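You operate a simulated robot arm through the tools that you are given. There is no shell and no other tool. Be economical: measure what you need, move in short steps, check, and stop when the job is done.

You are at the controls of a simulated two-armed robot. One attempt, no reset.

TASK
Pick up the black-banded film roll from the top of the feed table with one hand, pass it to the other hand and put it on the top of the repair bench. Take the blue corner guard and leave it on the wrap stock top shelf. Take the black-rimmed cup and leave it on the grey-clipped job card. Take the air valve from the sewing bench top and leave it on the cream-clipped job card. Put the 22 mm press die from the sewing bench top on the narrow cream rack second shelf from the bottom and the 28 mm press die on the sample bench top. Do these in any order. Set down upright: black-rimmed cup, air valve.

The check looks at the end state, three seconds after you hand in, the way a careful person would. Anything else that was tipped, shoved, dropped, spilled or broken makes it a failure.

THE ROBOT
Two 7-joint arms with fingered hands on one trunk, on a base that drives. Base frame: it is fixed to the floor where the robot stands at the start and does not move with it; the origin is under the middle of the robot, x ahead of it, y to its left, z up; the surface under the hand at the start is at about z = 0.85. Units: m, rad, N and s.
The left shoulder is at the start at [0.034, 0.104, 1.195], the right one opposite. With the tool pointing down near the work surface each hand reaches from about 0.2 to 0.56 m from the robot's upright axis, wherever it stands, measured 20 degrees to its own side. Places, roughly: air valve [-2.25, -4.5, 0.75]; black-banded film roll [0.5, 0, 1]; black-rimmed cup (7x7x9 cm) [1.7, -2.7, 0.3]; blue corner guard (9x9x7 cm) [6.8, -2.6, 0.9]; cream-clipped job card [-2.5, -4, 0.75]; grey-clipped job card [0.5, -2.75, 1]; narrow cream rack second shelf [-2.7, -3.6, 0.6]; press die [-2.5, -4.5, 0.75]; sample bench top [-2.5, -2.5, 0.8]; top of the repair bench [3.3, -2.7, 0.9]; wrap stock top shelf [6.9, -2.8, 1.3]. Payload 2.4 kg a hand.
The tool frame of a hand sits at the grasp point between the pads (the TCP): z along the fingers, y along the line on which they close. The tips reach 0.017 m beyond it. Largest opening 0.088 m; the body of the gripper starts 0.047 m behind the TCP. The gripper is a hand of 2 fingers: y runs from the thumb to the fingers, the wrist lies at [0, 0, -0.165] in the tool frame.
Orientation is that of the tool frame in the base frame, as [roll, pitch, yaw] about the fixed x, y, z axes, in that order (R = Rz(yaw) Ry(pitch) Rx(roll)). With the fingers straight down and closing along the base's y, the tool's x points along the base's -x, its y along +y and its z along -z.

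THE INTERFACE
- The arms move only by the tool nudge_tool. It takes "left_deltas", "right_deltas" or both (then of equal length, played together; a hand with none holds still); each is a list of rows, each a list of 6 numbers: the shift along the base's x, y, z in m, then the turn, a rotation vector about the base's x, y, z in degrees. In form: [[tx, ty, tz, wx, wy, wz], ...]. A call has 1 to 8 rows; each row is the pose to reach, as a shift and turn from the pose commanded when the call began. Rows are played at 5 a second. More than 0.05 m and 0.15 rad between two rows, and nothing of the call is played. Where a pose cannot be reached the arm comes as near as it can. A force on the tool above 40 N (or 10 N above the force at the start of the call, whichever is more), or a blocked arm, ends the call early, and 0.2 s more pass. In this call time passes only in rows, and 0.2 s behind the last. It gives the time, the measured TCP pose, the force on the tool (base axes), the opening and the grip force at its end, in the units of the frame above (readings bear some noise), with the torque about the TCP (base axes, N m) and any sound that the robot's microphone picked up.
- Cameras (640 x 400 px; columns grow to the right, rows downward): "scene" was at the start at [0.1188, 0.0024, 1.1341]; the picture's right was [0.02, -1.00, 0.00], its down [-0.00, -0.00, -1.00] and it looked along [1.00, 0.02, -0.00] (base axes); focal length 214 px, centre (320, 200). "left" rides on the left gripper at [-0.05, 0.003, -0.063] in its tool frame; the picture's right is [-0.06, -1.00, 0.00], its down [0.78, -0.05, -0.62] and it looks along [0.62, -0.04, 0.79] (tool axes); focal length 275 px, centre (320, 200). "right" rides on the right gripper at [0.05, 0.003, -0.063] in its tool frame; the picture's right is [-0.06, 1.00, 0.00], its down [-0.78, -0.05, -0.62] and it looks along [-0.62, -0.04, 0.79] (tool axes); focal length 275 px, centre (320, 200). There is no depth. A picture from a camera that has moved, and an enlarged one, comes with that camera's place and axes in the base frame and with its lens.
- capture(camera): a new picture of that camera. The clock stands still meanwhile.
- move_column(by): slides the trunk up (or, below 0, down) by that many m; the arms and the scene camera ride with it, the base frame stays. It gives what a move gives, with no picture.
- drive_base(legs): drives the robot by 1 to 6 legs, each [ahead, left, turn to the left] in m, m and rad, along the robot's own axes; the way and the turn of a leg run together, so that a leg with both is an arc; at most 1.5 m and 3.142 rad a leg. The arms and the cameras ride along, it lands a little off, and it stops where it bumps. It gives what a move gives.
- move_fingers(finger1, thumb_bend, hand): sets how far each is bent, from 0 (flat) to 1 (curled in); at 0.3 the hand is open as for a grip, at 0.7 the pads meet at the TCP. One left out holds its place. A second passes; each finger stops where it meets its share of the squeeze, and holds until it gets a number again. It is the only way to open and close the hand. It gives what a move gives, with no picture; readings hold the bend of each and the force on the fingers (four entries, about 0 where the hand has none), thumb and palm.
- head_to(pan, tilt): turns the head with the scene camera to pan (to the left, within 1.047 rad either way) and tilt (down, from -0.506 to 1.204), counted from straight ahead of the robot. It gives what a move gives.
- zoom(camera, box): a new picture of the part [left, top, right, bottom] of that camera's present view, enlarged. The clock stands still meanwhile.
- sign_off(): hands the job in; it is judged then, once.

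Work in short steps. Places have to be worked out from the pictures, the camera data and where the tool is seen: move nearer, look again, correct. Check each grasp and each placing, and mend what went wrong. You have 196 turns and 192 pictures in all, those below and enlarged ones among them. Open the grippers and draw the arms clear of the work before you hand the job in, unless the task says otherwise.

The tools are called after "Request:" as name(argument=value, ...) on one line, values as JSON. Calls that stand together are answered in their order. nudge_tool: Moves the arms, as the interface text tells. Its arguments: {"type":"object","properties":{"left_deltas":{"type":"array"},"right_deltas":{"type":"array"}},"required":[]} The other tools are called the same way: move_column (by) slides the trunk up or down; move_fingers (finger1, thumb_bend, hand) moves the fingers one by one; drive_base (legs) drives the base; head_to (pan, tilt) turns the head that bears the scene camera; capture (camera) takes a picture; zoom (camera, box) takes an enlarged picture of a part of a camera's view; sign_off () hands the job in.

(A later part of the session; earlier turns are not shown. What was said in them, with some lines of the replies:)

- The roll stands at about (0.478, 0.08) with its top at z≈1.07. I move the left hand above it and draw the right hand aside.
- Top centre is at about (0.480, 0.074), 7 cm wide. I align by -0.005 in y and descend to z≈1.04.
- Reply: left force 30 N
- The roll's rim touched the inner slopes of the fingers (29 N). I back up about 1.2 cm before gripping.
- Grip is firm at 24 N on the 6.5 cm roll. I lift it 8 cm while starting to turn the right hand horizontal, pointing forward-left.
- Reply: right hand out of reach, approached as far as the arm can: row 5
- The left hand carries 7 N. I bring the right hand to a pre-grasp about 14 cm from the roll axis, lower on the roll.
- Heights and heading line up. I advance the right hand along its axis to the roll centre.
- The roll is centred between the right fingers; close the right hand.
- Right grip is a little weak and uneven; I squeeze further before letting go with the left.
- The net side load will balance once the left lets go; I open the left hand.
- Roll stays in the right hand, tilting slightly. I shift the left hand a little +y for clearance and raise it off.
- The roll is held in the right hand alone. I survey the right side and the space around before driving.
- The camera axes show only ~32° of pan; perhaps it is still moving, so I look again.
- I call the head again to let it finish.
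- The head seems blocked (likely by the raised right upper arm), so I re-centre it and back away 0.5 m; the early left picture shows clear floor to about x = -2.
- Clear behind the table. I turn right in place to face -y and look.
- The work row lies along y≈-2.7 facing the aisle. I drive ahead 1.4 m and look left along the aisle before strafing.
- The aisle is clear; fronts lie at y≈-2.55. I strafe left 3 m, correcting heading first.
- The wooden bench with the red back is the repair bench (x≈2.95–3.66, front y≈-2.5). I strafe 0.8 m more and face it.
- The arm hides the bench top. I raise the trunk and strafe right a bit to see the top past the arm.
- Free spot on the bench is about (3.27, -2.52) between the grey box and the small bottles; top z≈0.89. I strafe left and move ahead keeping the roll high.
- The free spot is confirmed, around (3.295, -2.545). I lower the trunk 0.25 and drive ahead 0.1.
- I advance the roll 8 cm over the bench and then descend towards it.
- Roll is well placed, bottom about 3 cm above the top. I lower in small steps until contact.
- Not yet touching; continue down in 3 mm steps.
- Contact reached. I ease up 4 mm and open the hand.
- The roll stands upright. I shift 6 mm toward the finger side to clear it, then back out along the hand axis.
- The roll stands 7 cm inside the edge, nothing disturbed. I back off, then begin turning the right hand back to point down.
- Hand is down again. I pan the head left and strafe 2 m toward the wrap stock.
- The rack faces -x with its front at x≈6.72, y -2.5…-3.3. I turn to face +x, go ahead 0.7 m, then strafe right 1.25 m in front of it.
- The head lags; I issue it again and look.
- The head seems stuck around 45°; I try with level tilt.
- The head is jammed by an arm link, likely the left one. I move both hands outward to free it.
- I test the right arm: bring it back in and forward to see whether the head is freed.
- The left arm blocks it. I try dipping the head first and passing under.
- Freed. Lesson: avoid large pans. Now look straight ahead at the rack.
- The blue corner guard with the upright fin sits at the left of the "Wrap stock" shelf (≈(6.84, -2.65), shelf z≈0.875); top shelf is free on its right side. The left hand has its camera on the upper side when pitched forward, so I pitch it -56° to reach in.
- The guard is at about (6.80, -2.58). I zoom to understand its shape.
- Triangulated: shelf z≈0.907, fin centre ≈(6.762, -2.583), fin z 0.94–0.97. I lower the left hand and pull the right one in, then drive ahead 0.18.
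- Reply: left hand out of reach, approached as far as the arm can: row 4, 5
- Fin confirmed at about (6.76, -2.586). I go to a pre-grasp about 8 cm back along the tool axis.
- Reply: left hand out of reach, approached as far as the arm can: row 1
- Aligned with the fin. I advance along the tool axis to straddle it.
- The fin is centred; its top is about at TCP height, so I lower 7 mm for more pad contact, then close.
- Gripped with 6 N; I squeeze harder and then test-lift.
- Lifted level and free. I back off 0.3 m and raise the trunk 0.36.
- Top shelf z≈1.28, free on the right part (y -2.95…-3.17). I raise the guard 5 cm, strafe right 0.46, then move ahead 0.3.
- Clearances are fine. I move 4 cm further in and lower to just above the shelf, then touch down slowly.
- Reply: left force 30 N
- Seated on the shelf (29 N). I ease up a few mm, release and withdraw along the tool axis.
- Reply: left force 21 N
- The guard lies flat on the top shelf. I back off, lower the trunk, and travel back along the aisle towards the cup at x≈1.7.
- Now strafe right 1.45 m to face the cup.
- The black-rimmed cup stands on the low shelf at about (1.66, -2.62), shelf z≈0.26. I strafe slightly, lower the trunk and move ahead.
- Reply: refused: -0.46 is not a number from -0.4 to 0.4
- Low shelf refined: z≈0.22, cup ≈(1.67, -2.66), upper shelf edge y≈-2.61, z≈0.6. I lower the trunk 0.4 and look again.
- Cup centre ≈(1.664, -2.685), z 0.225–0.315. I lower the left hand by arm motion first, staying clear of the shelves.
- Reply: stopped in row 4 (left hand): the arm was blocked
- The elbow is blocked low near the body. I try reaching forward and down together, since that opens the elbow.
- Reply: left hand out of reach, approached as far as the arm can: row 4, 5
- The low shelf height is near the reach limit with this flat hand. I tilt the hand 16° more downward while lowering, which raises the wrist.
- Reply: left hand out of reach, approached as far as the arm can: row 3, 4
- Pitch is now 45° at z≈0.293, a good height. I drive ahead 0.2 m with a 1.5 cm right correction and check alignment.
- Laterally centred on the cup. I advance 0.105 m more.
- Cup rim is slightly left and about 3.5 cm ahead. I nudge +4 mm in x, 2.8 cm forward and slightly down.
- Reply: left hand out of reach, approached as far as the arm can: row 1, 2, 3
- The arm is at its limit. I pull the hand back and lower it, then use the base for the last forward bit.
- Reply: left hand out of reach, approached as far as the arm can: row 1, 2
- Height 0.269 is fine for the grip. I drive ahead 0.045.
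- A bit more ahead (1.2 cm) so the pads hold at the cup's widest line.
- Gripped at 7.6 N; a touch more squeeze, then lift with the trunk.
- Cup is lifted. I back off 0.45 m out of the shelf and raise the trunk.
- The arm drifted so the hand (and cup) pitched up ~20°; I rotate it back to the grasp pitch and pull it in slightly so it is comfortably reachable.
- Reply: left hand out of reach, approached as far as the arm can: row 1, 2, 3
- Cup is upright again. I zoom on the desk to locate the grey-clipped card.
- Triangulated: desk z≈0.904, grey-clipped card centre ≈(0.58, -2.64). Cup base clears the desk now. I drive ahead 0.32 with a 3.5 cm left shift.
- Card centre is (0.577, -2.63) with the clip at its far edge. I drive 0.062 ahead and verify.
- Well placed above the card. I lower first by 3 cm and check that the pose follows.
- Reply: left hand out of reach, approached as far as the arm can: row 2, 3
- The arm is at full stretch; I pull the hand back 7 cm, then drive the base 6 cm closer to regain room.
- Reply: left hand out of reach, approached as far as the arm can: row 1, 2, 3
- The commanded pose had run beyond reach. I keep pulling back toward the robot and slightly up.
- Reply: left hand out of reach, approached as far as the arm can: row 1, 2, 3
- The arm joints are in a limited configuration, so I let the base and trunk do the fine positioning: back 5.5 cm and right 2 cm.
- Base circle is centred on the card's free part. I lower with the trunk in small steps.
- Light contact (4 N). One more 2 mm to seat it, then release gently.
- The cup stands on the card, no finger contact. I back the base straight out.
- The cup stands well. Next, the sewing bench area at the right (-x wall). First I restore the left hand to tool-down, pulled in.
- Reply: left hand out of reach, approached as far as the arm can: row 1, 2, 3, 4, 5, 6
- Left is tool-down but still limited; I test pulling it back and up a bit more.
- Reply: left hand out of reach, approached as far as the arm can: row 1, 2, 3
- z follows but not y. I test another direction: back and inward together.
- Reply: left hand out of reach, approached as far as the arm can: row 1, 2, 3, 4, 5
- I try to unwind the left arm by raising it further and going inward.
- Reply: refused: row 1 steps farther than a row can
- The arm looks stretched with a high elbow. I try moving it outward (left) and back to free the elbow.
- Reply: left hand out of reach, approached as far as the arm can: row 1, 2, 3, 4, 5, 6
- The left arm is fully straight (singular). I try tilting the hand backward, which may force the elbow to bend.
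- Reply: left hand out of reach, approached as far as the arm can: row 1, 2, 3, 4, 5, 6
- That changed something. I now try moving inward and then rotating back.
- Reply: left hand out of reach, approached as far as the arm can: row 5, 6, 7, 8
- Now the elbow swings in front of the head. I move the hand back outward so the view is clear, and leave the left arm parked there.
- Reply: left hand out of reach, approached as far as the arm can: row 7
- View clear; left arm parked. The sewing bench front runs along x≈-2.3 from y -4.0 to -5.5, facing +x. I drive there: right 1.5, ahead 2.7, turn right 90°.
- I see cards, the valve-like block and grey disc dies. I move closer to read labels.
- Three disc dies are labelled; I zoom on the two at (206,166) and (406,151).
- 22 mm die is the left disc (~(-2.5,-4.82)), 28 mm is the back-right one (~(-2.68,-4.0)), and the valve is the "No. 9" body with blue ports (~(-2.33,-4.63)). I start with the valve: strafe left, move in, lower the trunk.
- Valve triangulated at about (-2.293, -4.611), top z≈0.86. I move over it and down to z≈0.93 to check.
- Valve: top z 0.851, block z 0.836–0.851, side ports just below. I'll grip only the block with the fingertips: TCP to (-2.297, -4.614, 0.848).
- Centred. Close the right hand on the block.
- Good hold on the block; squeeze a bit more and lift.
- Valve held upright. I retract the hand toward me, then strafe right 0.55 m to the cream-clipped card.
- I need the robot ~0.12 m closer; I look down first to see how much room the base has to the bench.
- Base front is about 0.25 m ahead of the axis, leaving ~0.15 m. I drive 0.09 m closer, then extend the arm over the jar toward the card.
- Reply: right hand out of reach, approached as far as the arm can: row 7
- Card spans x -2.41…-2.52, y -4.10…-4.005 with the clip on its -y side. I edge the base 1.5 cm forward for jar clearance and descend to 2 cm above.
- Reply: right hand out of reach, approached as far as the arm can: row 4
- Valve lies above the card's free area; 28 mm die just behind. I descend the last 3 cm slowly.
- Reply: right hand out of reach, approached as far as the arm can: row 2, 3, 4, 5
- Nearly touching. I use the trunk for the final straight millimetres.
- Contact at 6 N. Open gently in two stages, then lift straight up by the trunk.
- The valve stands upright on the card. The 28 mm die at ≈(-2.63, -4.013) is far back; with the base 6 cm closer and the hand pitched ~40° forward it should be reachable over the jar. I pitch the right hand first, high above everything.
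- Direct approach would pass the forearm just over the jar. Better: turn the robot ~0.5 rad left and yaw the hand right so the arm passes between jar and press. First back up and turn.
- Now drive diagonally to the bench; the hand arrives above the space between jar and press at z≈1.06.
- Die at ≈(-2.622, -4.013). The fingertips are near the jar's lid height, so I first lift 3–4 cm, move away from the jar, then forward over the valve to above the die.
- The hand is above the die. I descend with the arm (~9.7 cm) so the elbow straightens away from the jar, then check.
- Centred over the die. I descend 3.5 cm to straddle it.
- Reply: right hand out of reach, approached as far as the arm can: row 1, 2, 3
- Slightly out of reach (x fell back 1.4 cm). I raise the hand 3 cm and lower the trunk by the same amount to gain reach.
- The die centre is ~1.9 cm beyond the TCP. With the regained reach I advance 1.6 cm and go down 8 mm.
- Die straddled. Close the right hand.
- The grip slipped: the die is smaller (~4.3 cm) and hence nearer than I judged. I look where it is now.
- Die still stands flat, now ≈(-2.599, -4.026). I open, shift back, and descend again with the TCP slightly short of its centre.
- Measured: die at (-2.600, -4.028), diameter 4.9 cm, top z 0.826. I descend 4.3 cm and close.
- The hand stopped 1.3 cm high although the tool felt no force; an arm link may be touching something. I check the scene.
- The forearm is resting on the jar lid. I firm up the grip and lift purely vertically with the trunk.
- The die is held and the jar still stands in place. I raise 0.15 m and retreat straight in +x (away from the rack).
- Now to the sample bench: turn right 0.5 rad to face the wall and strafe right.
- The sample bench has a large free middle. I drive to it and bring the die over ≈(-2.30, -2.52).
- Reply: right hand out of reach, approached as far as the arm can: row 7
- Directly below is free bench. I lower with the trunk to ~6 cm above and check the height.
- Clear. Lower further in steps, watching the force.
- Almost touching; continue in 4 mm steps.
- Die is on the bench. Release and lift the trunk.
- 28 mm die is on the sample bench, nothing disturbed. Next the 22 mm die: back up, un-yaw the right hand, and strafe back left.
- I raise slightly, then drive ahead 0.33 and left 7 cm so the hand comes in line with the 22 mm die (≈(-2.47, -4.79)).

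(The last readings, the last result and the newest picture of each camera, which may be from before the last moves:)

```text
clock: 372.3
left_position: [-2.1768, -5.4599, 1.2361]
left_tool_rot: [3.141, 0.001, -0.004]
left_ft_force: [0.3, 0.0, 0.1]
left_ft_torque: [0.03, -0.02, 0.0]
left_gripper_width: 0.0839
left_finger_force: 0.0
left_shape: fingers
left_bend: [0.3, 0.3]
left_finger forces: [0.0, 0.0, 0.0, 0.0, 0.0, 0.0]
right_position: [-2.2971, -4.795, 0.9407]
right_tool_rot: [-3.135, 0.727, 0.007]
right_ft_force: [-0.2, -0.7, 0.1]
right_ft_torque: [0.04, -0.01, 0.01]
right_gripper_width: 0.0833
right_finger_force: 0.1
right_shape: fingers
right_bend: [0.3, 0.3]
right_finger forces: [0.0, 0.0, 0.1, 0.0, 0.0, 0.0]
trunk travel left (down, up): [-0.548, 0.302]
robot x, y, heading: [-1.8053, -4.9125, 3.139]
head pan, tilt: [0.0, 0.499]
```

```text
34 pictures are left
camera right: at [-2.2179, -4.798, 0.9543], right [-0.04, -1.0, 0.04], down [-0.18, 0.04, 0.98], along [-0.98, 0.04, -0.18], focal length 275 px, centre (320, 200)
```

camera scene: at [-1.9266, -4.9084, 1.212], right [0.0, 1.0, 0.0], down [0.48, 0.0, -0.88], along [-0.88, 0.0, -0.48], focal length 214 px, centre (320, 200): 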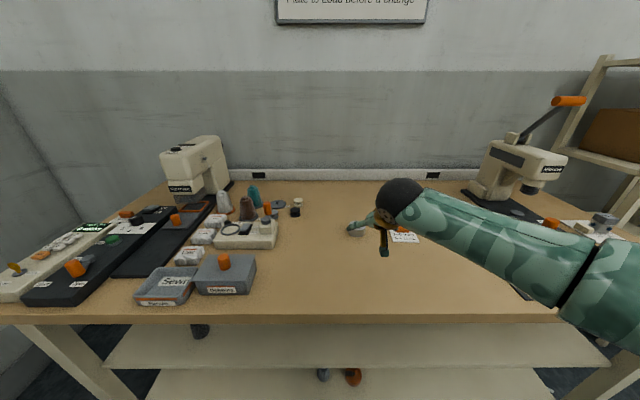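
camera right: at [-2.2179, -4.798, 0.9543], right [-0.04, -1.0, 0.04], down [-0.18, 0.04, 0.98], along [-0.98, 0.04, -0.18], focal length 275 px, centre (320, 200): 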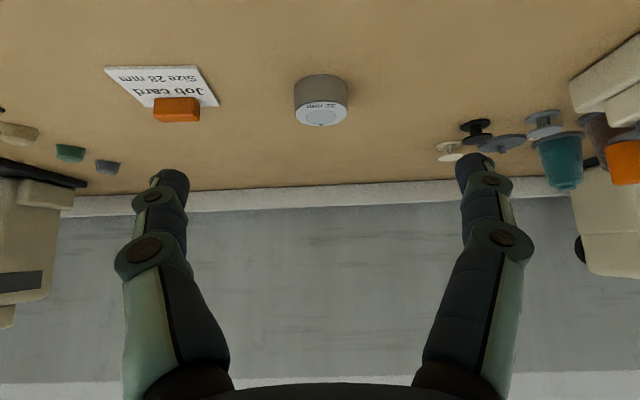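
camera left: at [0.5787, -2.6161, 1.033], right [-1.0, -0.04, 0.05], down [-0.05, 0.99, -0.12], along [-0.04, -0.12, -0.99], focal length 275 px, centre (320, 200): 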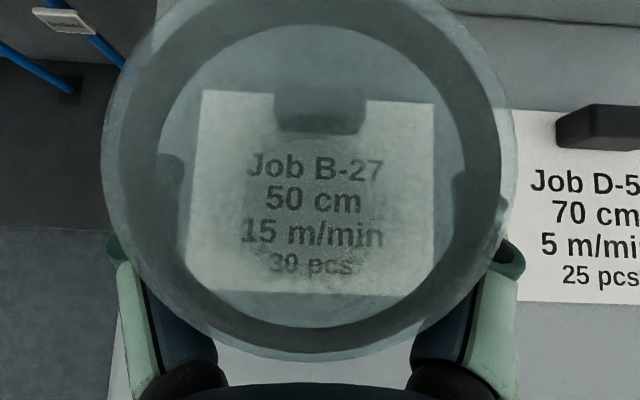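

Die measured at (-2.46, -4.793). I first lift/advance the hand and lower the trunk by 0.2 so the arm keeps reach.

Request:
nudge_tool(right_deltas=[[-0.02, 0.0, 0.035, 0, 0, 0], [-0.045, 0.0, 0.07, 0, 0, 0], [-0.07, 0.002, 0.1, 0, 0, 0], [-0.09, 0.002, 0.13, 0, 0, 0]])

Request:
move_column(by=-0.2)

Request:
capture(camera="right")

Request:
capture(camera="scene")

```text
clock: 373.3
left_position: [-2.1768, -5.4596, 1.2376]
left_tool_rot: [-3.141, 0.003, -0.003]
left_ft_force: [-0.9, -0.9, -0.7]
left_ft_torque: [0.01, 0.0, -0.01]
left_gripper_width: 0.0839
left_finger_force: 0.1
left_shape: fingers
left_bend: [0.3, 0.3]
left_finger forces: [0.0, 0.0, 0.1, 0.0, 0.0, 0.0]
right_position: [-2.3879, -4.7922, 1.0709]
right_tool_rot: [-3.136, 0.727, 0.009]
right_ft_force: [0.6, 0.4, 0.9]
right_ft_torque: [-0.02, 0.01, -0.01]
right_gripper_width: 0.0834
right_finger_force: 0.0
right_shape: fingers
right_bend: [0.3, 0.3]
right_finger forces: [0.1, 0.0, 0.0, 0.1, 0.0, 0.0]
trunk travel left (down, up): [-0.548, 0.302]
robot x, y, heading: [-1.8046, -4.9109, 3.138]
head pan, tilt: [0.0, 0.499]
```

```text
clock: 375.5
left_position: [-2.1766, -5.4588, 1.0378]
left_tool_rot: [3.141, 0.003, -0.003]
left_ft_force: [0.1, -0.4, 0.0]
left_ft_torque: [0.03, 0.04, 0.01]
left_gripper_width: 0.084
left_finger_force: 0.0
left_shape: fingers
left_bend: [0.3, 0.3]
left_finger forces: [0.0, 0.0, 0.0, 0.1, 0.0, 0.0]
right_position: [-2.3868, -4.7934, 0.8702]
right_tool_rot: [-3.136, 0.726, 0.005]
right_ft_force: [-0.3, -0.1, 0.2]
right_ft_torque: [0.01, 0.0, 0.04]
right_gripper_width: 0.0836
right_finger_force: 0.0
right_shape: fingers
right_bend: [0.3, 0.3]
right_finger forces: [0.1, 0.0, 0.0, 0.0, 0.0, 0.1]
trunk travel left (down, up): [-0.348, 0.502]
robot x, y, heading: [-1.8096, -4.9099, 3.138]
head pan, tilt: [0.0, 0.499]
```

```text
33 pictures are left
camera right: at [-2.3074, -4.7959, 0.8847], right [-0.04, -1.0, 0.04], down [-0.17, 0.04, 0.98], along [-0.98, 0.04, -0.18], focal length 275 px, centre (320, 200)
```

right: 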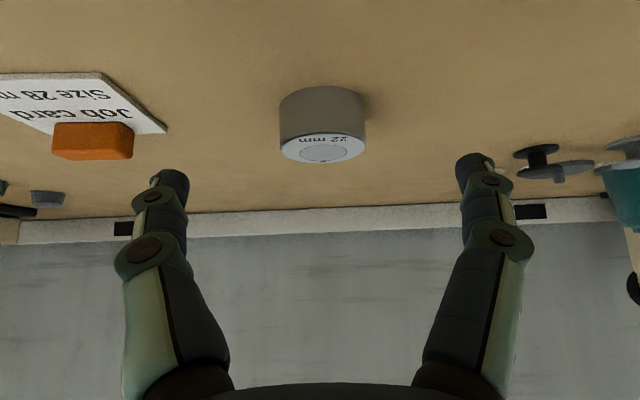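

```text
32 pictures are left
camera scene: at [-1.9302, -4.9083, 1.011], right [0.0, 1.0, 0.0], down [0.48, 0.0, -0.88], along [-0.88, 0.0, -0.48], focal length 214 px, centre (320, 200)
```

scene: 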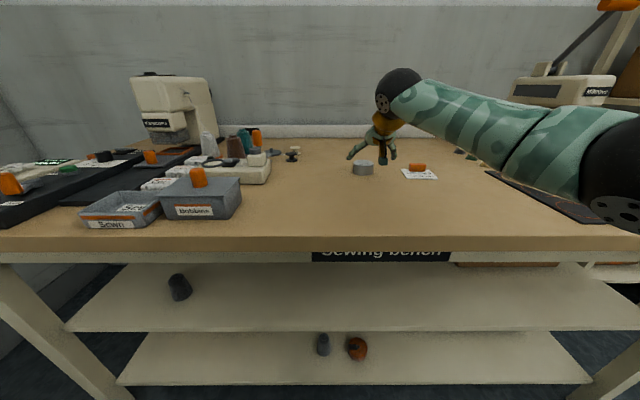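

Die confirmed at (-2.458, -4.792). I advance 6.5 cm and descend to straddle it.

Request:
nudge_tool(right_deltas=[[-0.03, 0.0, 0.0, 0, 0, 0], [-0.065, 0.001, 0.0, 0, 0, 0], [-0.065, 0.001, -0.025, 0, 0, 0], [-0.065, 0.001, -0.047, 0, 0, 0]])

Request:
capture(camera="right")

```text
clock: 376.5
left_position: [-2.1765, -5.4595, 1.0379]
left_tool_rot: [3.141, 0.003, -0.002]
left_ft_force: [-0.3, -0.2, -0.3]
left_ft_torque: [-0.01, -0.02, -0.02]
left_gripper_width: 0.0841
left_finger_force: 0.1
left_shape: fingers
left_bend: [0.3, 0.3]
left_finger forces: [0.0, 0.0, 0.0, 0.0, 0.0, 0.0]
right_position: [-2.447, -4.7918, 0.8217]
right_tool_rot: [-3.138, 0.728, 0.01]
right_ft_force: [-0.3, 0.4, 0.6]
right_ft_torque: [0.0, -0.02, 0.03]
right_gripper_width: 0.0836
right_finger_force: 0.1
right_shape: fingers
right_bend: [0.3, 0.3]
right_finger forces: [0.0, 0.1, 0.1, 0.1, 0.0, 0.0]
right hand out of reach, approached as far as the arm can: row 4
trunk travel left (down, up): [-0.348, 0.502]
robot x, y, heading: [-1.808, -4.9106, 3.131]
head pan, tilt: [0.0, 0.499]
```

```text
31 pictures are left
camera right: at [-2.3689, -4.7955, 0.8362], right [-0.04, -1.0, 0.04], down [-0.17, 0.04, 0.98], along [-0.98, 0.03, -0.18], focal length 275 px, centre (320, 200)
```

right: 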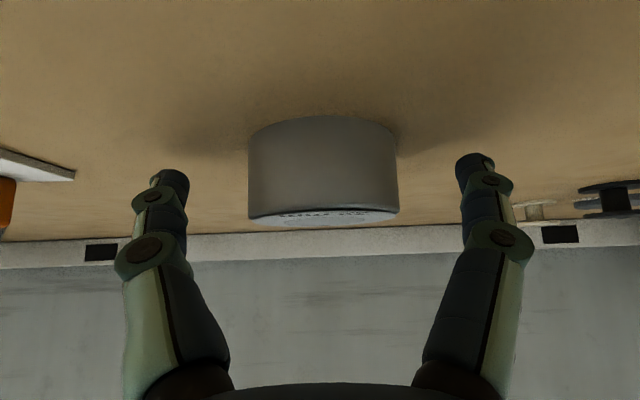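

TCP is ~9 mm short of centre; I edge the base 6 mm forward, then close.

Request:
drive_base(legs=[[0.007, 0, 0]])

Request:
move_fingers(hand="right", finger1=0.6, thumb_bend=0.6)

Request:
move_fingers(hand="right", finger1=0.68, thumb_bend=0.68)

Request:
capture(camera="right")

```text
clock: 377.2
left_position: [-2.1834, -5.4597, 1.0376]
left_tool_rot: [-3.141, 0.003, -0.004]
left_ft_force: [-0.3, -0.3, -0.1]
left_ft_torque: [-0.01, -0.02, 0.03]
left_gripper_width: 0.084
left_finger_force: 0.1
left_shape: fingers
left_bend: [0.3, 0.3]
left_finger forces: [0.0, 0.0, 0.0, 0.0, 0.0, 0.0]
right_position: [-2.4552, -4.7929, 0.822]
right_tool_rot: [-3.136, 0.726, 0.007]
right_ft_force: [-0.4, 0.2, -0.5]
right_ft_torque: [0.0, -0.03, 0.0]
right_gripper_width: 0.0837
right_finger_force: 0.2
right_shape: fingers
right_bend: [0.3, 0.3]
right_finger forces: [0.0, 0.0, 0.0, 0.0, 0.0, 0.1]
trunk travel left (down, up): [-0.348, 0.502]
robot x, y, heading: [-1.8167, -4.9095, 3.138]
head pan, tilt: [0.0, 0.499]
```

```text
clock: 378.2
left_position: [-2.184, -5.4595, 1.0373]
left_tool_rot: [3.141, 0.004, -0.004]
left_ft_force: [1.5, 0.4, -0.2]
left_ft_torque: [0.0, -0.02, -0.01]
left_gripper_width: 0.0838
left_finger_force: 0.2
left_shape: fingers
left_bend: [0.3, 0.3]
left_finger forces: [0.1, 0.1, 0.0, 0.0, 0.0, 0.0]
right_position: [-2.4552, -4.7936, 0.8213]
right_tool_rot: [-3.135, 0.727, 0.007]
right_ft_force: [0.3, 0.5, 0.0]
right_ft_torque: [0.03, -0.03, 0.03]
right_gripper_width: 0.0427
right_finger_force: 5.1
right_shape: fingers
right_bend: [0.48, 0.54]
right_finger forces: [5.1, 0.1, 0.0, 0.0, 6.0, 0.0]
trunk travel left (down, up): [-0.348, 0.502]
robot x, y, heading: [-1.8135, -4.9132, 3.137]
head pan, tilt: [0.0, 0.499]
```

```text
clock: 379.2
left_position: [-2.1828, -5.4594, 1.037]
left_tool_rot: [-3.14, 0.003, -0.004]
left_ft_force: [-0.7, 0.0, 0.2]
left_ft_torque: [0.0, 0.01, 0.0]
left_gripper_width: 0.0838
left_finger_force: 0.0
left_shape: fingers
left_bend: [0.3, 0.3]
left_finger forces: [0.0, 0.0, 0.1, 0.0, 0.0, 0.0]
right_position: [-2.4546, -4.791, 0.8224]
right_tool_rot: [-3.137, 0.727, 0.007]
right_ft_force: [-0.3, 1.2, -0.5]
right_ft_torque: [0.02, -0.04, -0.01]
right_gripper_width: 0.0421
right_finger_force: 7.7
right_shape: fingers
right_bend: [0.46, 0.6]
right_finger forces: [7.2, 0.0, 0.0, 0.0, 8.0, 0.0]
trunk travel left (down, up): [-0.348, 0.502]
robot x, y, heading: [-1.8143, -4.9094, 3.138]
head pan, tilt: [0.0, 0.499]
```

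```text
30 pictures are left
camera right: at [-2.3759, -4.7954, 0.8361], right [-0.04, -1.0, 0.04], down [-0.18, 0.04, 0.98], along [-0.98, 0.04, -0.18], focal length 275 px, centre (320, 200)
```

right: 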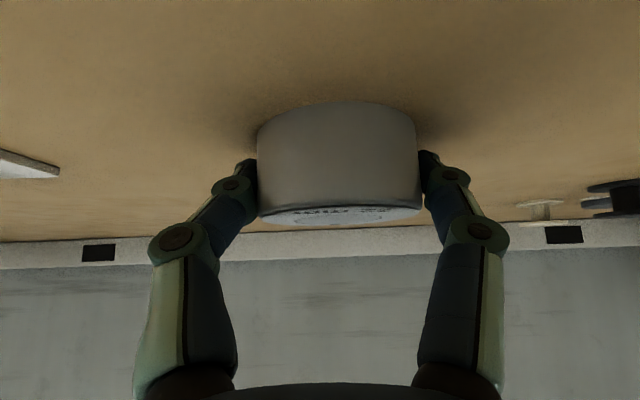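

Firm grip on the 22 mm die. Lift with the trunk and back off.

Request:
move_column(by=0.15)

Request:
drive_base(legs=[[-0.4, 0, 0], [0, -1.15, 0]])

Request:
head_to(pan=0.0, tilt=0.6)

Request:
capture(camera="scene")

Request:
capture(camera="right")

```text
clock: 380.9
left_position: [-2.1848, -5.46, 1.1869]
left_tool_rot: [-3.141, 0.005, -0.005]
left_ft_force: [0.5, -0.1, 1.2]
left_ft_torque: [0.0, 0.0, 0.02]
left_gripper_width: 0.0839
left_finger_force: 0.0
left_shape: fingers
left_bend: [0.3, 0.3]
left_finger forces: [0.0, 0.0, 0.0, 0.0, 0.0, 0.0]
right_position: [-2.4558, -4.7923, 1.0045]
right_tool_rot: [-3.134, 0.778, 0.007]
right_ft_force: [-0.6, -0.1, -3.7]
right_ft_torque: [0.0, -0.03, 0.0]
right_gripper_width: 0.0419
right_finger_force: 7.4
right_shape: fingers
right_bend: [0.45, 0.6]
right_finger forces: [7.6, 0.0, 0.0, 0.0, 7.5, 0.0]
trunk travel left (down, up): [-0.498, 0.352]
robot x, y, heading: [-1.8148, -4.9083, 3.139]
head pan, tilt: [0.0, 0.499]
```

```text
clock: 389.0
left_position: [-1.781, -4.292, 1.1876]
left_tool_rot: [3.141, 0.005, -0.005]
left_ft_force: [0.0, 0.5, 0.1]
left_ft_torque: [0.0, 0.02, 0.02]
left_gripper_width: 0.0837
left_finger_force: 0.1
left_shape: fingers
left_bend: [0.3, 0.3]
left_finger forces: [0.0, 0.0, 0.0, 0.0, 0.1, 0.0]
right_position: [-2.053, -3.6252, 1.0056]
right_tool_rot: [-3.133, 0.78, 0.01]
right_ft_force: [1.0, -0.3, -3.1]
right_ft_torque: [0.03, -0.02, -0.05]
right_gripper_width: 0.042
right_finger_force: 7.2
right_shape: fingers
right_bend: [0.45, 0.6]
right_finger forces: [7.5, 0.0, 0.0, 0.0, 7.5, 0.0]
trunk travel left (down, up): [-0.498, 0.352]
robot x, y, heading: [-1.4093, -3.7405, 3.134]
head pan, tilt: [0.0, 0.499]
```

```text
clock: 389.6
left_position: [-1.7807, -4.2917, 1.1883]
left_tool_rot: [-3.141, 0.003, -0.004]
left_ft_force: [0.3, 1.0, -0.8]
left_ft_torque: [0.01, 0.02, 0.03]
left_gripper_width: 0.0838
left_finger_force: 0.0
left_shape: fingers
left_bend: [0.3, 0.3]
left_finger forces: [0.0, 0.0, 0.1, 0.0, 0.0, 0.1]
right_position: [-2.0531, -3.6249, 1.0048]
right_tool_rot: [-3.134, 0.78, 0.01]
right_ft_force: [1.2, 0.5, -2.6]
right_ft_torque: [0.05, -0.02, -0.01]
right_gripper_width: 0.0418
right_finger_force: 7.8
right_shape: fingers
right_bend: [0.45, 0.6]
right_finger forces: [7.6, 0.0, 0.0, 0.0, 7.4, 0.0]
trunk travel left (down, up): [-0.498, 0.352]
robot x, y, heading: [-1.41, -3.7381, 3.138]
head pan, tilt: [0.0, 0.6]
```

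```text
29 pictures are left
camera scene: at [-1.5282, -3.7411, 1.1527], right [0.0, 1.0, 0.0], down [0.57, 0.0, -0.82], along [-0.82, 0.0, -0.57], focal length 214 px, centre (320, 200)
```

scene: 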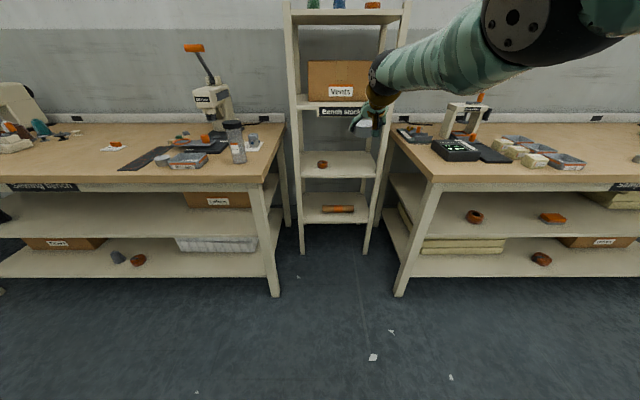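

```text
28 pictures are left
camera right: at [-1.9729, -3.6286, 1.0151], right [-0.04, -1.0, 0.04], down [-0.12, 0.04, 0.99], along [-0.99, 0.03, -0.12], focal length 275 px, centre (320, 200)
```

right: 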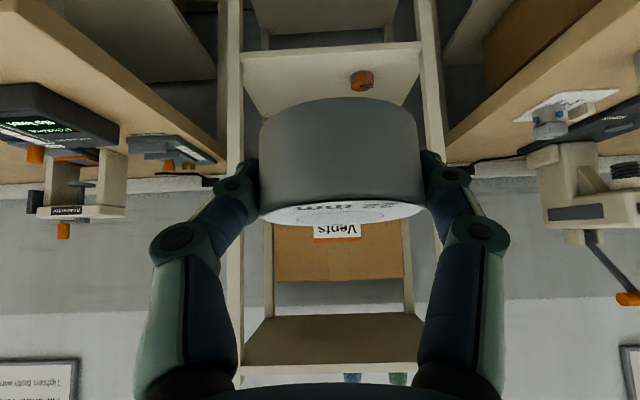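

The rack sits back between the benches: 2nd shelf z≈0.585, front x≈-2.56, y -3.83…-3.43, coil at y≈-3.73. I raise and retract the left arm so it clears the sewing bench, level the die by 3°, and lower the trunk.

Request:
nudge_tool(left_deltas=[[0.02, 0, 0.04, 0, 0, 0], [0.04, 0, 0.08, 0, 0, 0], [0.06, 0, 0.12, 0, 0, 0], [0.08, 0, 0.16, 0, 0, 0], [0.1, 0, 0.2, 0, 0, 0], [0.12, 0, 0.24, 0, 0, 0]], right_deltas=[[0, 0, 0, 0, -0.5, 0], [0, 0, 0, 0, -1, 0], [0, 0, 0, 0, -1.5, 0], [0, 0, 0, 0, -2, 0], [0, 0, 0, 0, -2.5, 0], [0, 0, 0, 0, -3, 0]])

Request:
move_column(by=-0.24)

Request:
capture(camera="scene")

```text
clock: 391.0
left_position: [-1.665, -4.2802, 1.3943]
left_tool_rot: [3.141, 0.005, -0.003]
left_ft_force: [0.0, 0.3, 0.5]
left_ft_torque: [0.0, 0.0, -0.05]
left_gripper_width: 0.0838
left_finger_force: 0.1
left_shape: fingers
left_bend: [0.3, 0.3]
left_finger forces: [0.1, 0.0, 0.0, 0.1, 0.1, 0.1]
left hand out of reach, approached as far as the arm can: row 5, 6
right_position: [-2.0476, -3.6257, 1.0047]
right_tool_rot: [-3.136, 0.725, 0.008]
right_ft_force: [-0.1, -0.8, -3.2]
right_ft_torque: [0.07, -0.03, -0.02]
right_gripper_width: 0.042
right_finger_force: 7.7
right_shape: fingers
right_bend: [0.45, 0.6]
right_finger forces: [7.6, 0.0, 0.0, 0.0, 7.6, 0.1]
right hand out of reach, approached as far as the arm can: row 4, 5, 6
trunk travel left (down, up): [-0.498, 0.352]
robot x, y, heading: [-1.4126, -3.74, 3.138]
head pan, tilt: [0.0, 0.6]
```

```text
clock: 393.5
left_position: [-1.6637, -4.2814, 1.154]
left_tool_rot: [-3.14, 0.004, -0.003]
left_ft_force: [-0.5, 0.7, -0.5]
left_ft_torque: [0.0, 0.01, 0.03]
left_gripper_width: 0.0837
left_finger_force: 0.0
left_shape: fingers
left_bend: [0.3, 0.3]
left_finger forces: [0.0, 0.0, 0.1, 0.1, 0.1, 0.0]
right_position: [-2.0472, -3.6252, 0.7648]
right_tool_rot: [-3.132, 0.728, 0.009]
right_ft_force: [-1.0, -0.1, -3.3]
right_ft_torque: [0.03, -0.01, -0.01]
right_gripper_width: 0.0419
right_finger_force: 7.9
right_shape: fingers
right_bend: [0.45, 0.6]
right_finger forces: [7.7, 0.0, 0.0, 0.0, 7.5, 0.1]
trunk travel left (down, up): [-0.258, 0.592]
robot x, y, heading: [-1.4107, -3.7412, 3.133]
head pan, tilt: [0.0, 0.6]
```

```text
27 pictures are left
camera scene: at [-1.5348, -3.7411, 0.9117], right [0.0, 1.0, 0.0], down [0.57, 0.0, -0.82], along [-0.82, 0.0, -0.57], focal length 214 px, centre (320, 200)
```

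scene: 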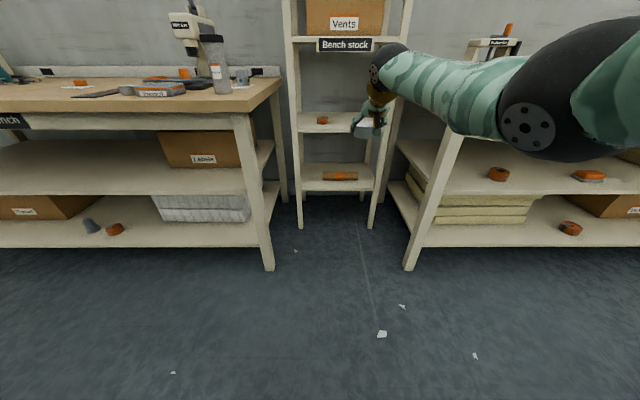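

I drive ahead 0.38 with a small right shift and look again.

Request:
drive_base(legs=[[0.38, -0.02, 0]])

Request:
capture(camera="scene")

Request:
capture(camera="right")

```text
clock: 395.9
left_position: [-2.0413, -4.2581, 1.1549]
left_tool_rot: [-3.141, 0.003, -0.004]
left_ft_force: [-0.4, -0.6, 1.2]
left_ft_torque: [0.01, -0.02, 0.02]
left_gripper_width: 0.0836
left_finger_force: 0.1
left_shape: fingers
left_bend: [0.3, 0.3]
left_finger forces: [0.1, 0.0, 0.0, 0.0, 0.1, 0.0]
right_position: [-2.4252, -3.6048, 0.7652]
right_tool_rot: [-3.135, 0.726, 0.01]
right_ft_force: [-0.2, 0.1, -2.3]
right_ft_torque: [0.01, -0.03, -0.03]
right_gripper_width: 0.0419
right_finger_force: 7.7
right_shape: fingers
right_bend: [0.45, 0.6]
right_finger forces: [7.7, 0.1, 0.0, 0.0, 7.4, 0.0]
trunk travel left (down, up): [-0.258, 0.592]
robot x, y, heading: [-1.7872, -3.7186, 3.134]
head pan, tilt: [0.0, 0.6]
```

```text
26 pictures are left
camera scene: at [-1.9127, -3.7197, 0.9116], right [0.0, 1.0, 0.0], down [0.57, 0.0, -0.82], along [-0.82, 0.0, -0.57], focal length 214 px, centre (320, 200)
```

scene: 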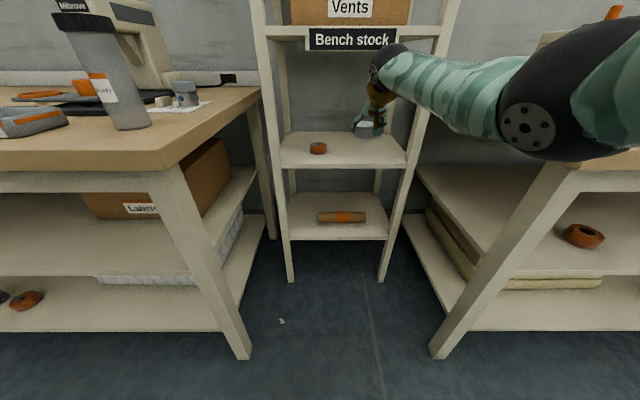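

```text
25 pictures are left
camera right: at [-2.3464, -3.6078, 0.7792], right [-0.04, -1.0, 0.04], down [-0.17, 0.04, 0.98], along [-0.98, 0.03, -0.18], focal length 275 px, centre (320, 200)
```

right: 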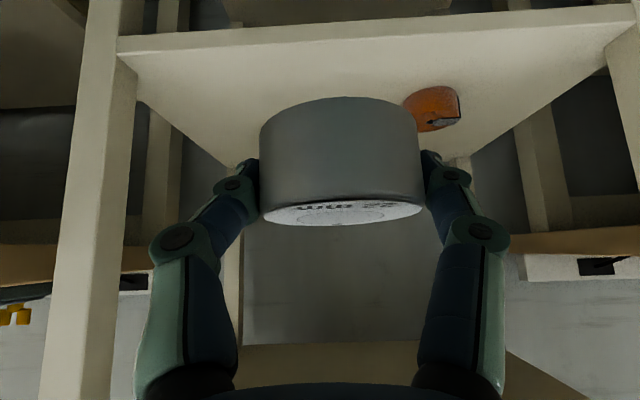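

Shelf refined: z≈0.593, front x≈-2.58; coil at (-2.68,-3.75). I lower 8 cm more so the wrist passes under the shelf above, then drive in 0.215.

Request:
move_column(by=-0.09)

Request:
drive_base(legs=[[0.0, -0.03, 0.005], [0.215, 0, 0]])

Request:
capture(camera="scene")

Request:
capture(camera="right")

```text
clock: 397.2
left_position: [-2.0409, -4.2591, 1.0635]
left_tool_rot: [-3.141, 0.003, -0.002]
left_ft_force: [0.7, 0.5, 0.3]
left_ft_torque: [0.02, 0.02, 0.0]
left_gripper_width: 0.0839
left_finger_force: 0.1
left_shape: fingers
left_bend: [0.3, 0.3]
left_finger forces: [0.0, 0.0, 0.0, 0.0, 0.0, 0.0]
right_position: [-2.4256, -3.6052, 0.6755]
right_tool_rot: [-3.138, 0.728, 0.009]
right_ft_force: [0.0, -0.8, -2.9]
right_ft_torque: [0.05, -0.05, 0.03]
right_gripper_width: 0.0419
right_finger_force: 7.8
right_shape: fingers
right_bend: [0.45, 0.6]
right_finger forces: [7.6, 0.0, 0.0, 0.0, 7.5, 0.1]
trunk travel left (down, up): [-0.168, 0.682]
robot x, y, heading: [-1.7904, -3.7182, 3.136]
head pan, tilt: [0.0, 0.6]
```

```text
clock: 399.3
left_position: [-2.2547, -4.2302, 1.0647]
left_tool_rot: [-3.141, 0.003, 0.002]
left_ft_force: [0.0, -0.2, 0.3]
left_ft_torque: [0.05, 0.01, 0.04]
left_gripper_width: 0.0837
left_finger_force: 0.0
left_shape: fingers
left_bend: [0.3, 0.3]
left_finger forces: [0.1, 0.0, 0.1, 0.1, 0.0, 0.1]
right_position: [-2.6421, -3.5768, 0.6743]
right_tool_rot: [-3.135, 0.727, 0.013]
right_ft_force: [-0.4, 0.6, -3.2]
right_ft_torque: [-0.01, -0.02, 0.03]
right_gripper_width: 0.0418
right_finger_force: 7.5
right_shape: fingers
right_bend: [0.45, 0.6]
right_finger forces: [7.5, 0.0, 0.1, 0.1, 7.4, 0.1]
trunk travel left (down, up): [-0.168, 0.682]
robot x, y, heading: [-2.0005, -3.6927, -3.14]
head pan, tilt: [0.0, 0.6]
```

```text
24 pictures are left
camera scene: at [-2.1328, -3.6907, 0.8222], right [0.0, 1.0, 0.0], down [0.57, 0.0, -0.82], along [-0.82, 0.0, -0.57], focal length 214 px, centre (320, 200)
```

scene: 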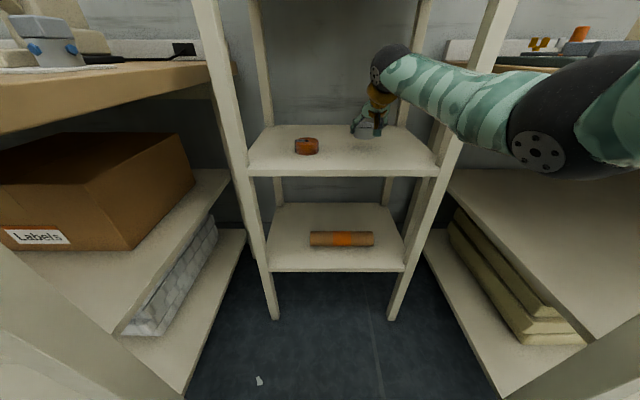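

```text
23 pictures are left
camera right: at [-2.5629, -3.5806, 0.6892], right [-0.04, -1.0, 0.04], down [-0.18, 0.04, 0.98], along [-0.98, 0.03, -0.18], focal length 275 px, centre (320, 200)
```

right: 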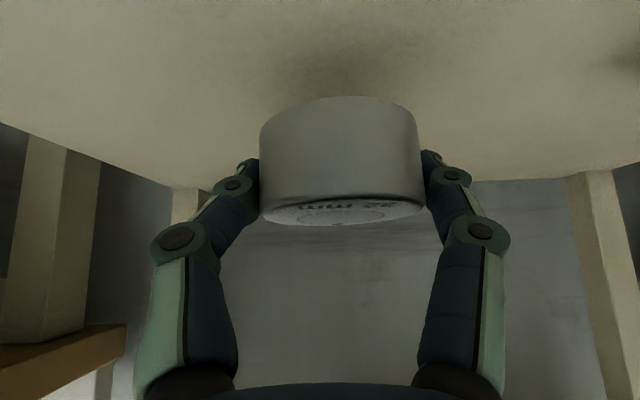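

The die hovers over the free right part of the shelf. I lower in steps until contact.

Request:
move_column(by=-0.045)

Request:
move_column(by=-0.007)

Request:
move_column(by=-0.004)

Request:
capture(camera="right")

```text
clock: 400.2
left_position: [-2.2525, -4.2301, 1.021]
left_tool_rot: [-3.141, 0.006, 0.003]
left_ft_force: [-0.7, 0.1, -0.2]
left_ft_torque: [-0.01, 0.01, 0.0]
left_gripper_width: 0.0837
left_finger_force: 0.0
left_shape: fingers
left_bend: [0.3, 0.3]
left_finger forces: [0.1, 0.1, 0.0, 0.1, 0.0, 0.0]
right_position: [-2.6428, -3.5789, 0.6368]
right_tool_rot: [-3.136, 0.742, 0.013]
right_ft_force: [-5.8, 3.2, 35.0]
right_ft_torque: [0.02, 0.47, -0.01]
right_gripper_width: 0.0425
right_finger_force: 20.5
right_shape: fingers
right_bend: [0.47, 0.62]
right_finger forces: [17.0, 0.0, 0.0, 0.0, 24.4, 0.0]
trunk travel left (down, up): [-0.123, 0.727]
robot x, y, heading: [-2.0015, -3.6893, -3.144]
head pan, tilt: [0.0, 0.6]
```

```text
clock: 400.5
left_position: [-2.2537, -4.2296, 1.0175]
left_tool_rot: [-3.141, 0.005, 0.001]
left_ft_force: [-0.7, -0.3, -0.7]
left_ft_torque: [0.0, -0.04, -0.06]
left_gripper_width: 0.0838
left_finger_force: 0.1
left_shape: fingers
left_bend: [0.3, 0.3]
left_finger forces: [0.0, 0.0, 0.1, 0.1, 0.0, 0.0]
right_position: [-2.6451, -3.5776, 0.6364]
right_tool_rot: [-3.137, 0.749, 0.012]
right_ft_force: [-0.4, 1.7, 13.3]
right_ft_torque: [0.13, 0.15, 0.05]
right_gripper_width: 0.042
right_finger_force: 10.7
right_shape: fingers
right_bend: [0.47, 0.63]
right_finger forces: [7.9, 0.0, 0.1, 0.0, 14.4, 0.0]
trunk travel left (down, up): [-0.121, 0.729]
robot x, y, heading: [-2.0078, -3.6902, -3.142]
head pan, tilt: [0.0, 0.6]
stopped: the force on the tool passed its limit at 50 N (the readings are from after the stop); the commanded pose is now the measured one
```

```text
clock: 401.1
left_position: [-2.2527, -4.2306, 1.014]
left_tool_rot: [-3.141, 0.005, 0.002]
left_ft_force: [-0.7, -0.7, -0.9]
left_ft_torque: [0.0, -0.02, 0.04]
left_gripper_width: 0.0836
left_finger_force: 0.0
left_shape: fingers
left_bend: [0.3, 0.3]
left_finger forces: [0.1, 0.0, 0.0, 0.0, 0.0, 0.0]
right_position: [-2.6442, -3.5789, 0.636]
right_tool_rot: [-3.138, 0.756, 0.011]
right_ft_force: [-4.5, 3.5, 39.2]
right_ft_torque: [0.41, 0.54, 0.09]
right_gripper_width: 0.0421
right_finger_force: 23.7
right_shape: fingers
right_bend: [0.48, 0.63]
right_finger forces: [13.3, 0.0, 0.0, 0.0, 33.4, 0.0]
trunk travel left (down, up): [-0.117, 0.733]
robot x, y, heading: [-2.0024, -3.6919, -3.143]
head pan, tilt: [0.0, 0.6]
```

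```text
22 pictures are left
camera right: at [-2.5653, -3.5808, 0.6487], right [-0.03, -1.0, 0.04], down [-0.15, 0.04, 0.99], along [-0.99, 0.03, -0.15], focal length 275 px, centre (320, 200)
```

right: 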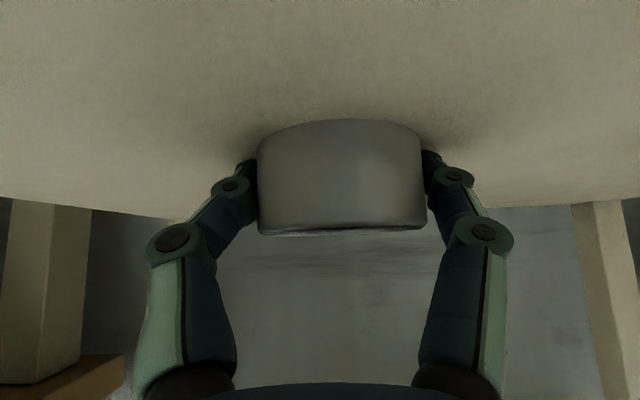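

The shelf is ~2 cm higher than estimated; the die is seated but pressed with 39 N. I relieve by raising in small steps, then open.

Request:
move_column(by=0.008)

Request:
move_column(by=0.004)

```text
clock: 401.6
left_position: [-2.254, -4.2309, 1.0212]
left_tool_rot: [3.14, 0.004, 0.001]
left_ft_force: [0.3, -0.5, -0.1]
left_ft_torque: [0.0, 0.01, 0.03]
left_gripper_width: 0.0838
left_finger_force: 0.1
left_shape: fingers
left_bend: [0.3, 0.3]
left_finger forces: [0.0, 0.0, 0.0, 0.1, 0.0, 0.0]
right_position: [-2.6434, -3.5782, 0.6375]
right_tool_rot: [-3.136, 0.74, 0.013]
right_ft_force: [-0.7, 1.4, 13.6]
right_ft_torque: [0.13, 0.14, -0.01]
right_gripper_width: 0.0422
right_finger_force: 11.7
right_shape: fingers
right_bend: [0.47, 0.62]
right_finger forces: [7.9, 0.0, 0.0, 0.0, 15.5, 0.0]
trunk travel left (down, up): [-0.125, 0.725]
robot x, y, heading: [-2.0029, -3.6931, -3.138]
head pan, tilt: [0.0, 0.6]
```

```text
clock: 402.1
left_position: [-2.2555, -4.2309, 1.0255]
left_tool_rot: [-3.142, 0.003, 0.001]
left_ft_force: [0.5, -0.3, 0.3]
left_ft_torque: [0.0, -0.02, 0.01]
left_gripper_width: 0.0837
left_finger_force: 0.0
left_shape: fingers
left_bend: [0.3, 0.3]
left_finger forces: [0.0, 0.0, 0.0, 0.1, 0.0, 0.0]
right_position: [-2.6437, -3.5774, 0.6394]
right_tool_rot: [-3.135, 0.738, 0.012]
right_ft_force: [0.3, 0.0, -0.2]
right_ft_torque: [0.03, -0.05, -0.02]
right_gripper_width: 0.0422
right_finger_force: 7.6
right_shape: fingers
right_bend: [0.45, 0.61]
right_finger forces: [7.5, 0.1, 0.0, 0.0, 7.3, 0.0]
trunk travel left (down, up): [-0.129, 0.721]
robot x, y, heading: [-2.0047, -3.691, -3.135]
head pan, tilt: [0.0, 0.6]
```

Force is neutral, die resting. Open, then lift slightly and back straight out.

Request:
move_fingers(hand="right", finger1=0.3, thumb_bend=0.3)

Request:
move_column(by=0.045)

Request:
drive_base(legs=[[-0.25, 0, 0]])

Request:
capture(camera="right")

Request:
capture(camera="scene")

```text
clock: 403.1
left_position: [-2.2558, -4.2301, 1.0259]
left_tool_rot: [-3.141, 0.003, 0.001]
left_ft_force: [-0.3, 0.0, -0.3]
left_ft_torque: [-0.02, -0.01, 0.02]
left_gripper_width: 0.084
left_finger_force: 0.0
left_shape: fingers
left_bend: [0.3, 0.3]
left_finger forces: [0.0, 0.0, 0.0, 0.0, 0.0, 0.1]
right_position: [-2.6461, -3.5782, 0.6419]
right_tool_rot: [-3.137, 0.742, 0.013]
right_ft_force: [0.0, 0.1, 0.1]
right_ft_torque: [0.0, 0.0, 0.01]
right_gripper_width: 0.0835
right_finger_force: 0.1
right_shape: fingers
right_bend: [0.3, 0.3]
right_finger forces: [0.0, 0.0, 0.1, 0.1, 0.0, 0.0]
trunk travel left (down, up): [-0.129, 0.721]
robot x, y, heading: [-2.0023, -3.6922, -3.138]
head pan, tilt: [0.0, 0.6]
```

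```text
clock: 404.0
left_position: [-2.2552, -4.2304, 1.0707]
left_tool_rot: [-3.141, 0.004, 0.0]
left_ft_force: [1.1, -0.5, 0.4]
left_ft_torque: [-0.01, -0.01, -0.03]
left_gripper_width: 0.0838
left_finger_force: 0.0
left_shape: fingers
left_bend: [0.3, 0.3]
left_finger forces: [0.0, 0.0, 0.1, 0.0, 0.0, 0.0]
right_position: [-2.6447, -3.5775, 0.6876]
right_tool_rot: [-3.14, 0.743, 0.012]
right_ft_force: [0.4, 0.6, -0.4]
right_ft_torque: [-0.03, -0.02, -0.01]
right_gripper_width: 0.0832
right_finger_force: 0.2
right_shape: fingers
right_bend: [0.3, 0.3]
right_finger forces: [0.1, 0.1, 0.0, 0.0, 0.0, 0.1]
trunk travel left (down, up): [-0.174, 0.676]
robot x, y, heading: [-2.0062, -3.6896, -3.144]
head pan, tilt: [0.0, 0.6]
```

```text
clock: 405.9
left_position: [-2.0046, -4.2309, 1.0695]
left_tool_rot: [-3.141, 0.004, 0.0]
left_ft_force: [-0.2, 0.3, -0.2]
left_ft_torque: [0.01, 0.0, -0.01]
left_gripper_width: 0.0837
left_finger_force: 0.0
left_shape: fingers
left_bend: [0.3, 0.3]
left_finger forces: [0.1, 0.1, 0.0, 0.1, 0.0, 0.0]
right_position: [-2.3932, -3.5786, 0.687]
right_tool_rot: [-3.139, 0.742, 0.011]
right_ft_force: [0.3, -0.2, -0.3]
right_ft_torque: [0.01, -0.03, 0.01]
right_gripper_width: 0.0834
right_finger_force: 0.1
right_shape: fingers
right_bend: [0.3, 0.3]
right_finger forces: [0.0, 0.0, 0.1, 0.0, 0.0, 0.1]
trunk travel left (down, up): [-0.174, 0.676]
robot x, y, heading: [-1.7518, -3.6882, -3.142]
head pan, tilt: [0.0, 0.6]
```

```text
21 pictures are left
camera right: at [-2.3144, -3.5802, 0.7002], right [-0.04, -1.0, 0.04], down [-0.16, 0.04, 0.99], along [-0.99, 0.03, -0.16], focal length 275 px, centre (320, 200)
```

right: 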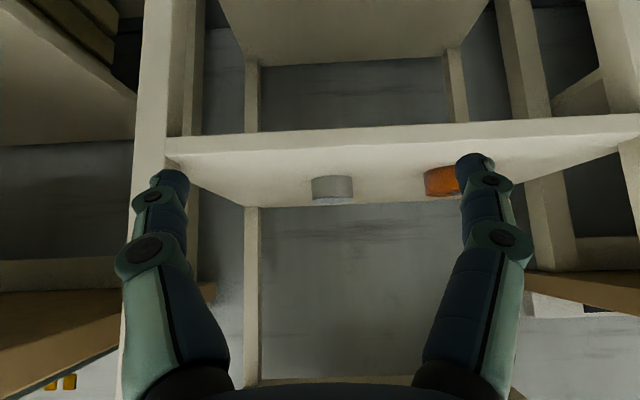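

```text
20 pictures are left
camera scene: at [-1.8816, -3.6905, 0.8284], right [0.0, 1.0, 0.0], down [0.57, 0.0, -0.82], along [-0.82, 0.0, -0.57], focal length 214 px, centre (320, 200)
```

scene: 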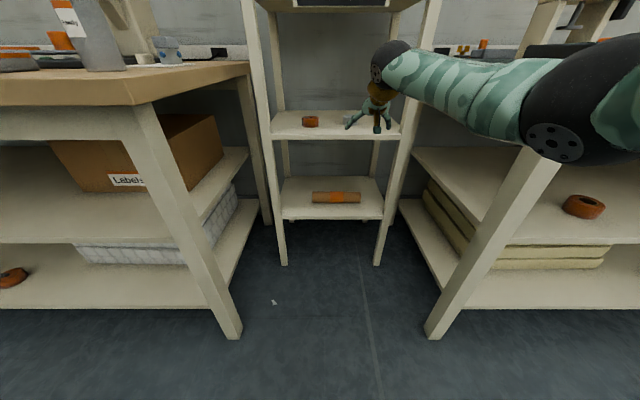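

The 22 mm die rests flat on the second shelf beside the coil. I back off, raise the trunk and verify the bench with valve and jar.

Request:
drive_base(legs=[[-0.45, 0.2, 0]])

Request:
move_column(by=0.35)

Request:
capture(camera="scene")

Request:
zoom(camera="scene", box=[220, 90, 420, 220])

```text
clock: 408.7
left_position: [-1.5582, -4.4285, 1.0714]
left_tool_rot: [3.141, 0.003, 0.0]
left_ft_force: [-0.1, 0.4, -0.6]
left_ft_torque: [0.01, 0.02, -0.01]
left_gripper_width: 0.0843
left_finger_force: 0.2
left_shape: fingers
left_bend: [0.3, 0.3]
left_finger forces: [0.0, 0.0, 0.0, 0.0, 0.0, 0.1]
right_position: [-1.9493, -3.7762, 0.6871]
right_tool_rot: [-3.138, 0.741, 0.014]
right_ft_force: [-0.3, -0.2, 0.9]
right_ft_torque: [0.0, -0.02, -0.02]
right_gripper_width: 0.0834
right_finger_force: 0.0
right_shape: fingers
right_bend: [0.3, 0.3]
right_finger forces: [0.0, 0.0, 0.1, 0.0, 0.1, 0.0]
trunk travel left (down, up): [-0.174, 0.676]
robot x, y, heading: [-1.3123, -3.8889, -3.139]
head pan, tilt: [0.0, 0.6]
```

```text
clock: 412.1
left_position: [-1.5585, -4.4282, 1.4201]
left_tool_rot: [3.14, 0.004, 0.002]
left_ft_force: [-0.3, -0.3, -0.2]
left_ft_torque: [0.02, 0.03, -0.01]
left_gripper_width: 0.0837
left_finger_force: 0.0
left_shape: fingers
left_bend: [0.3, 0.3]
left_finger forces: [0.1, 0.0, 0.0, 0.0, 0.0, 0.1]
right_position: [-1.9482, -3.7759, 1.0361]
right_tool_rot: [-3.137, 0.74, 0.016]
right_ft_force: [0.3, -0.1, 0.8]
right_ft_torque: [-0.01, -0.02, 0.01]
right_gripper_width: 0.0838
right_finger_force: 0.0
right_shape: fingers
right_bend: [0.3, 0.3]
right_finger forces: [0.0, 0.0, 0.0, 0.0, 0.0, 0.1]
trunk travel left (down, up): [-0.524, 0.326]
robot x, y, heading: [-1.3077, -3.8878, -3.144]
head pan, tilt: [0.0, 0.6]
```

```text
19 pictures are left
camera scene: at [-1.4257, -3.8888, 1.1791], right [0.0, 1.0, 0.0], down [0.57, 0.0, -0.82], along [-0.82, 0.0, -0.57], focal length 214 px, centre (320, 200)
```

scene: 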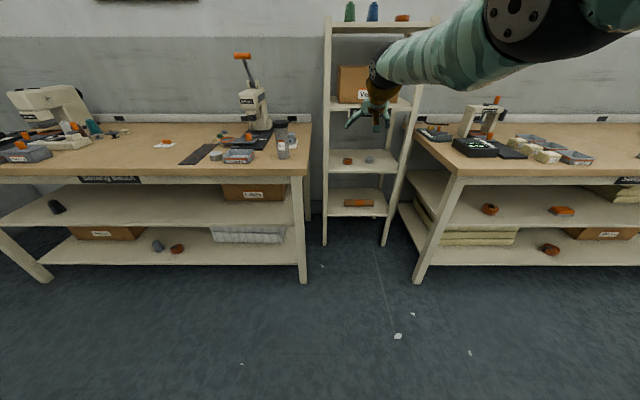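

```text
3.08 times, centred on (320, 155) of scene
camera zoom: at [-1.4257, -3.8888, 1.1791], right [0.0, 1.0, 0.0], down [0.57, 0.0, -0.82], along [-0.82, 0.0, -0.57], focal length 660 px, centre (320, 338)
```

zoom: 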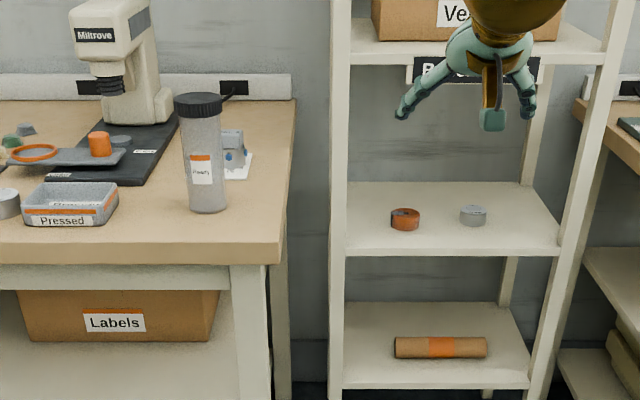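

Everything is in place: the 22 mm die on the rack's second shelf, the jar unmoved and standing, the valve upright on its card. Both hands are open and the arms are clear, so I hand in.

Request:
sign_off()

```text
The job is handed in.
```

All six items are placed and the job is handed in. I checked each one by camera as I set it down:
- **Film roll:** passed from the left hand to the right and stood upright on the repair bench.
- **Blue corner guard:** flat on the wrap stock top shelf.
- **Black-rimmed cup:** upright on the grey-clipped card. It tilted about 20° while I carried it; it looked empty.
- **Air valve:** upright on the cream-clipped card.
- **22 mm die:** on the second shelf from the bottom of the narrow cream rack.
- **28 mm die:** on the sample bench top. It slipped about 2 cm on the first grip, and while I picked it up my forearm rested briefly on the lid of the "Ready" jar. The jar is still standing where it was.
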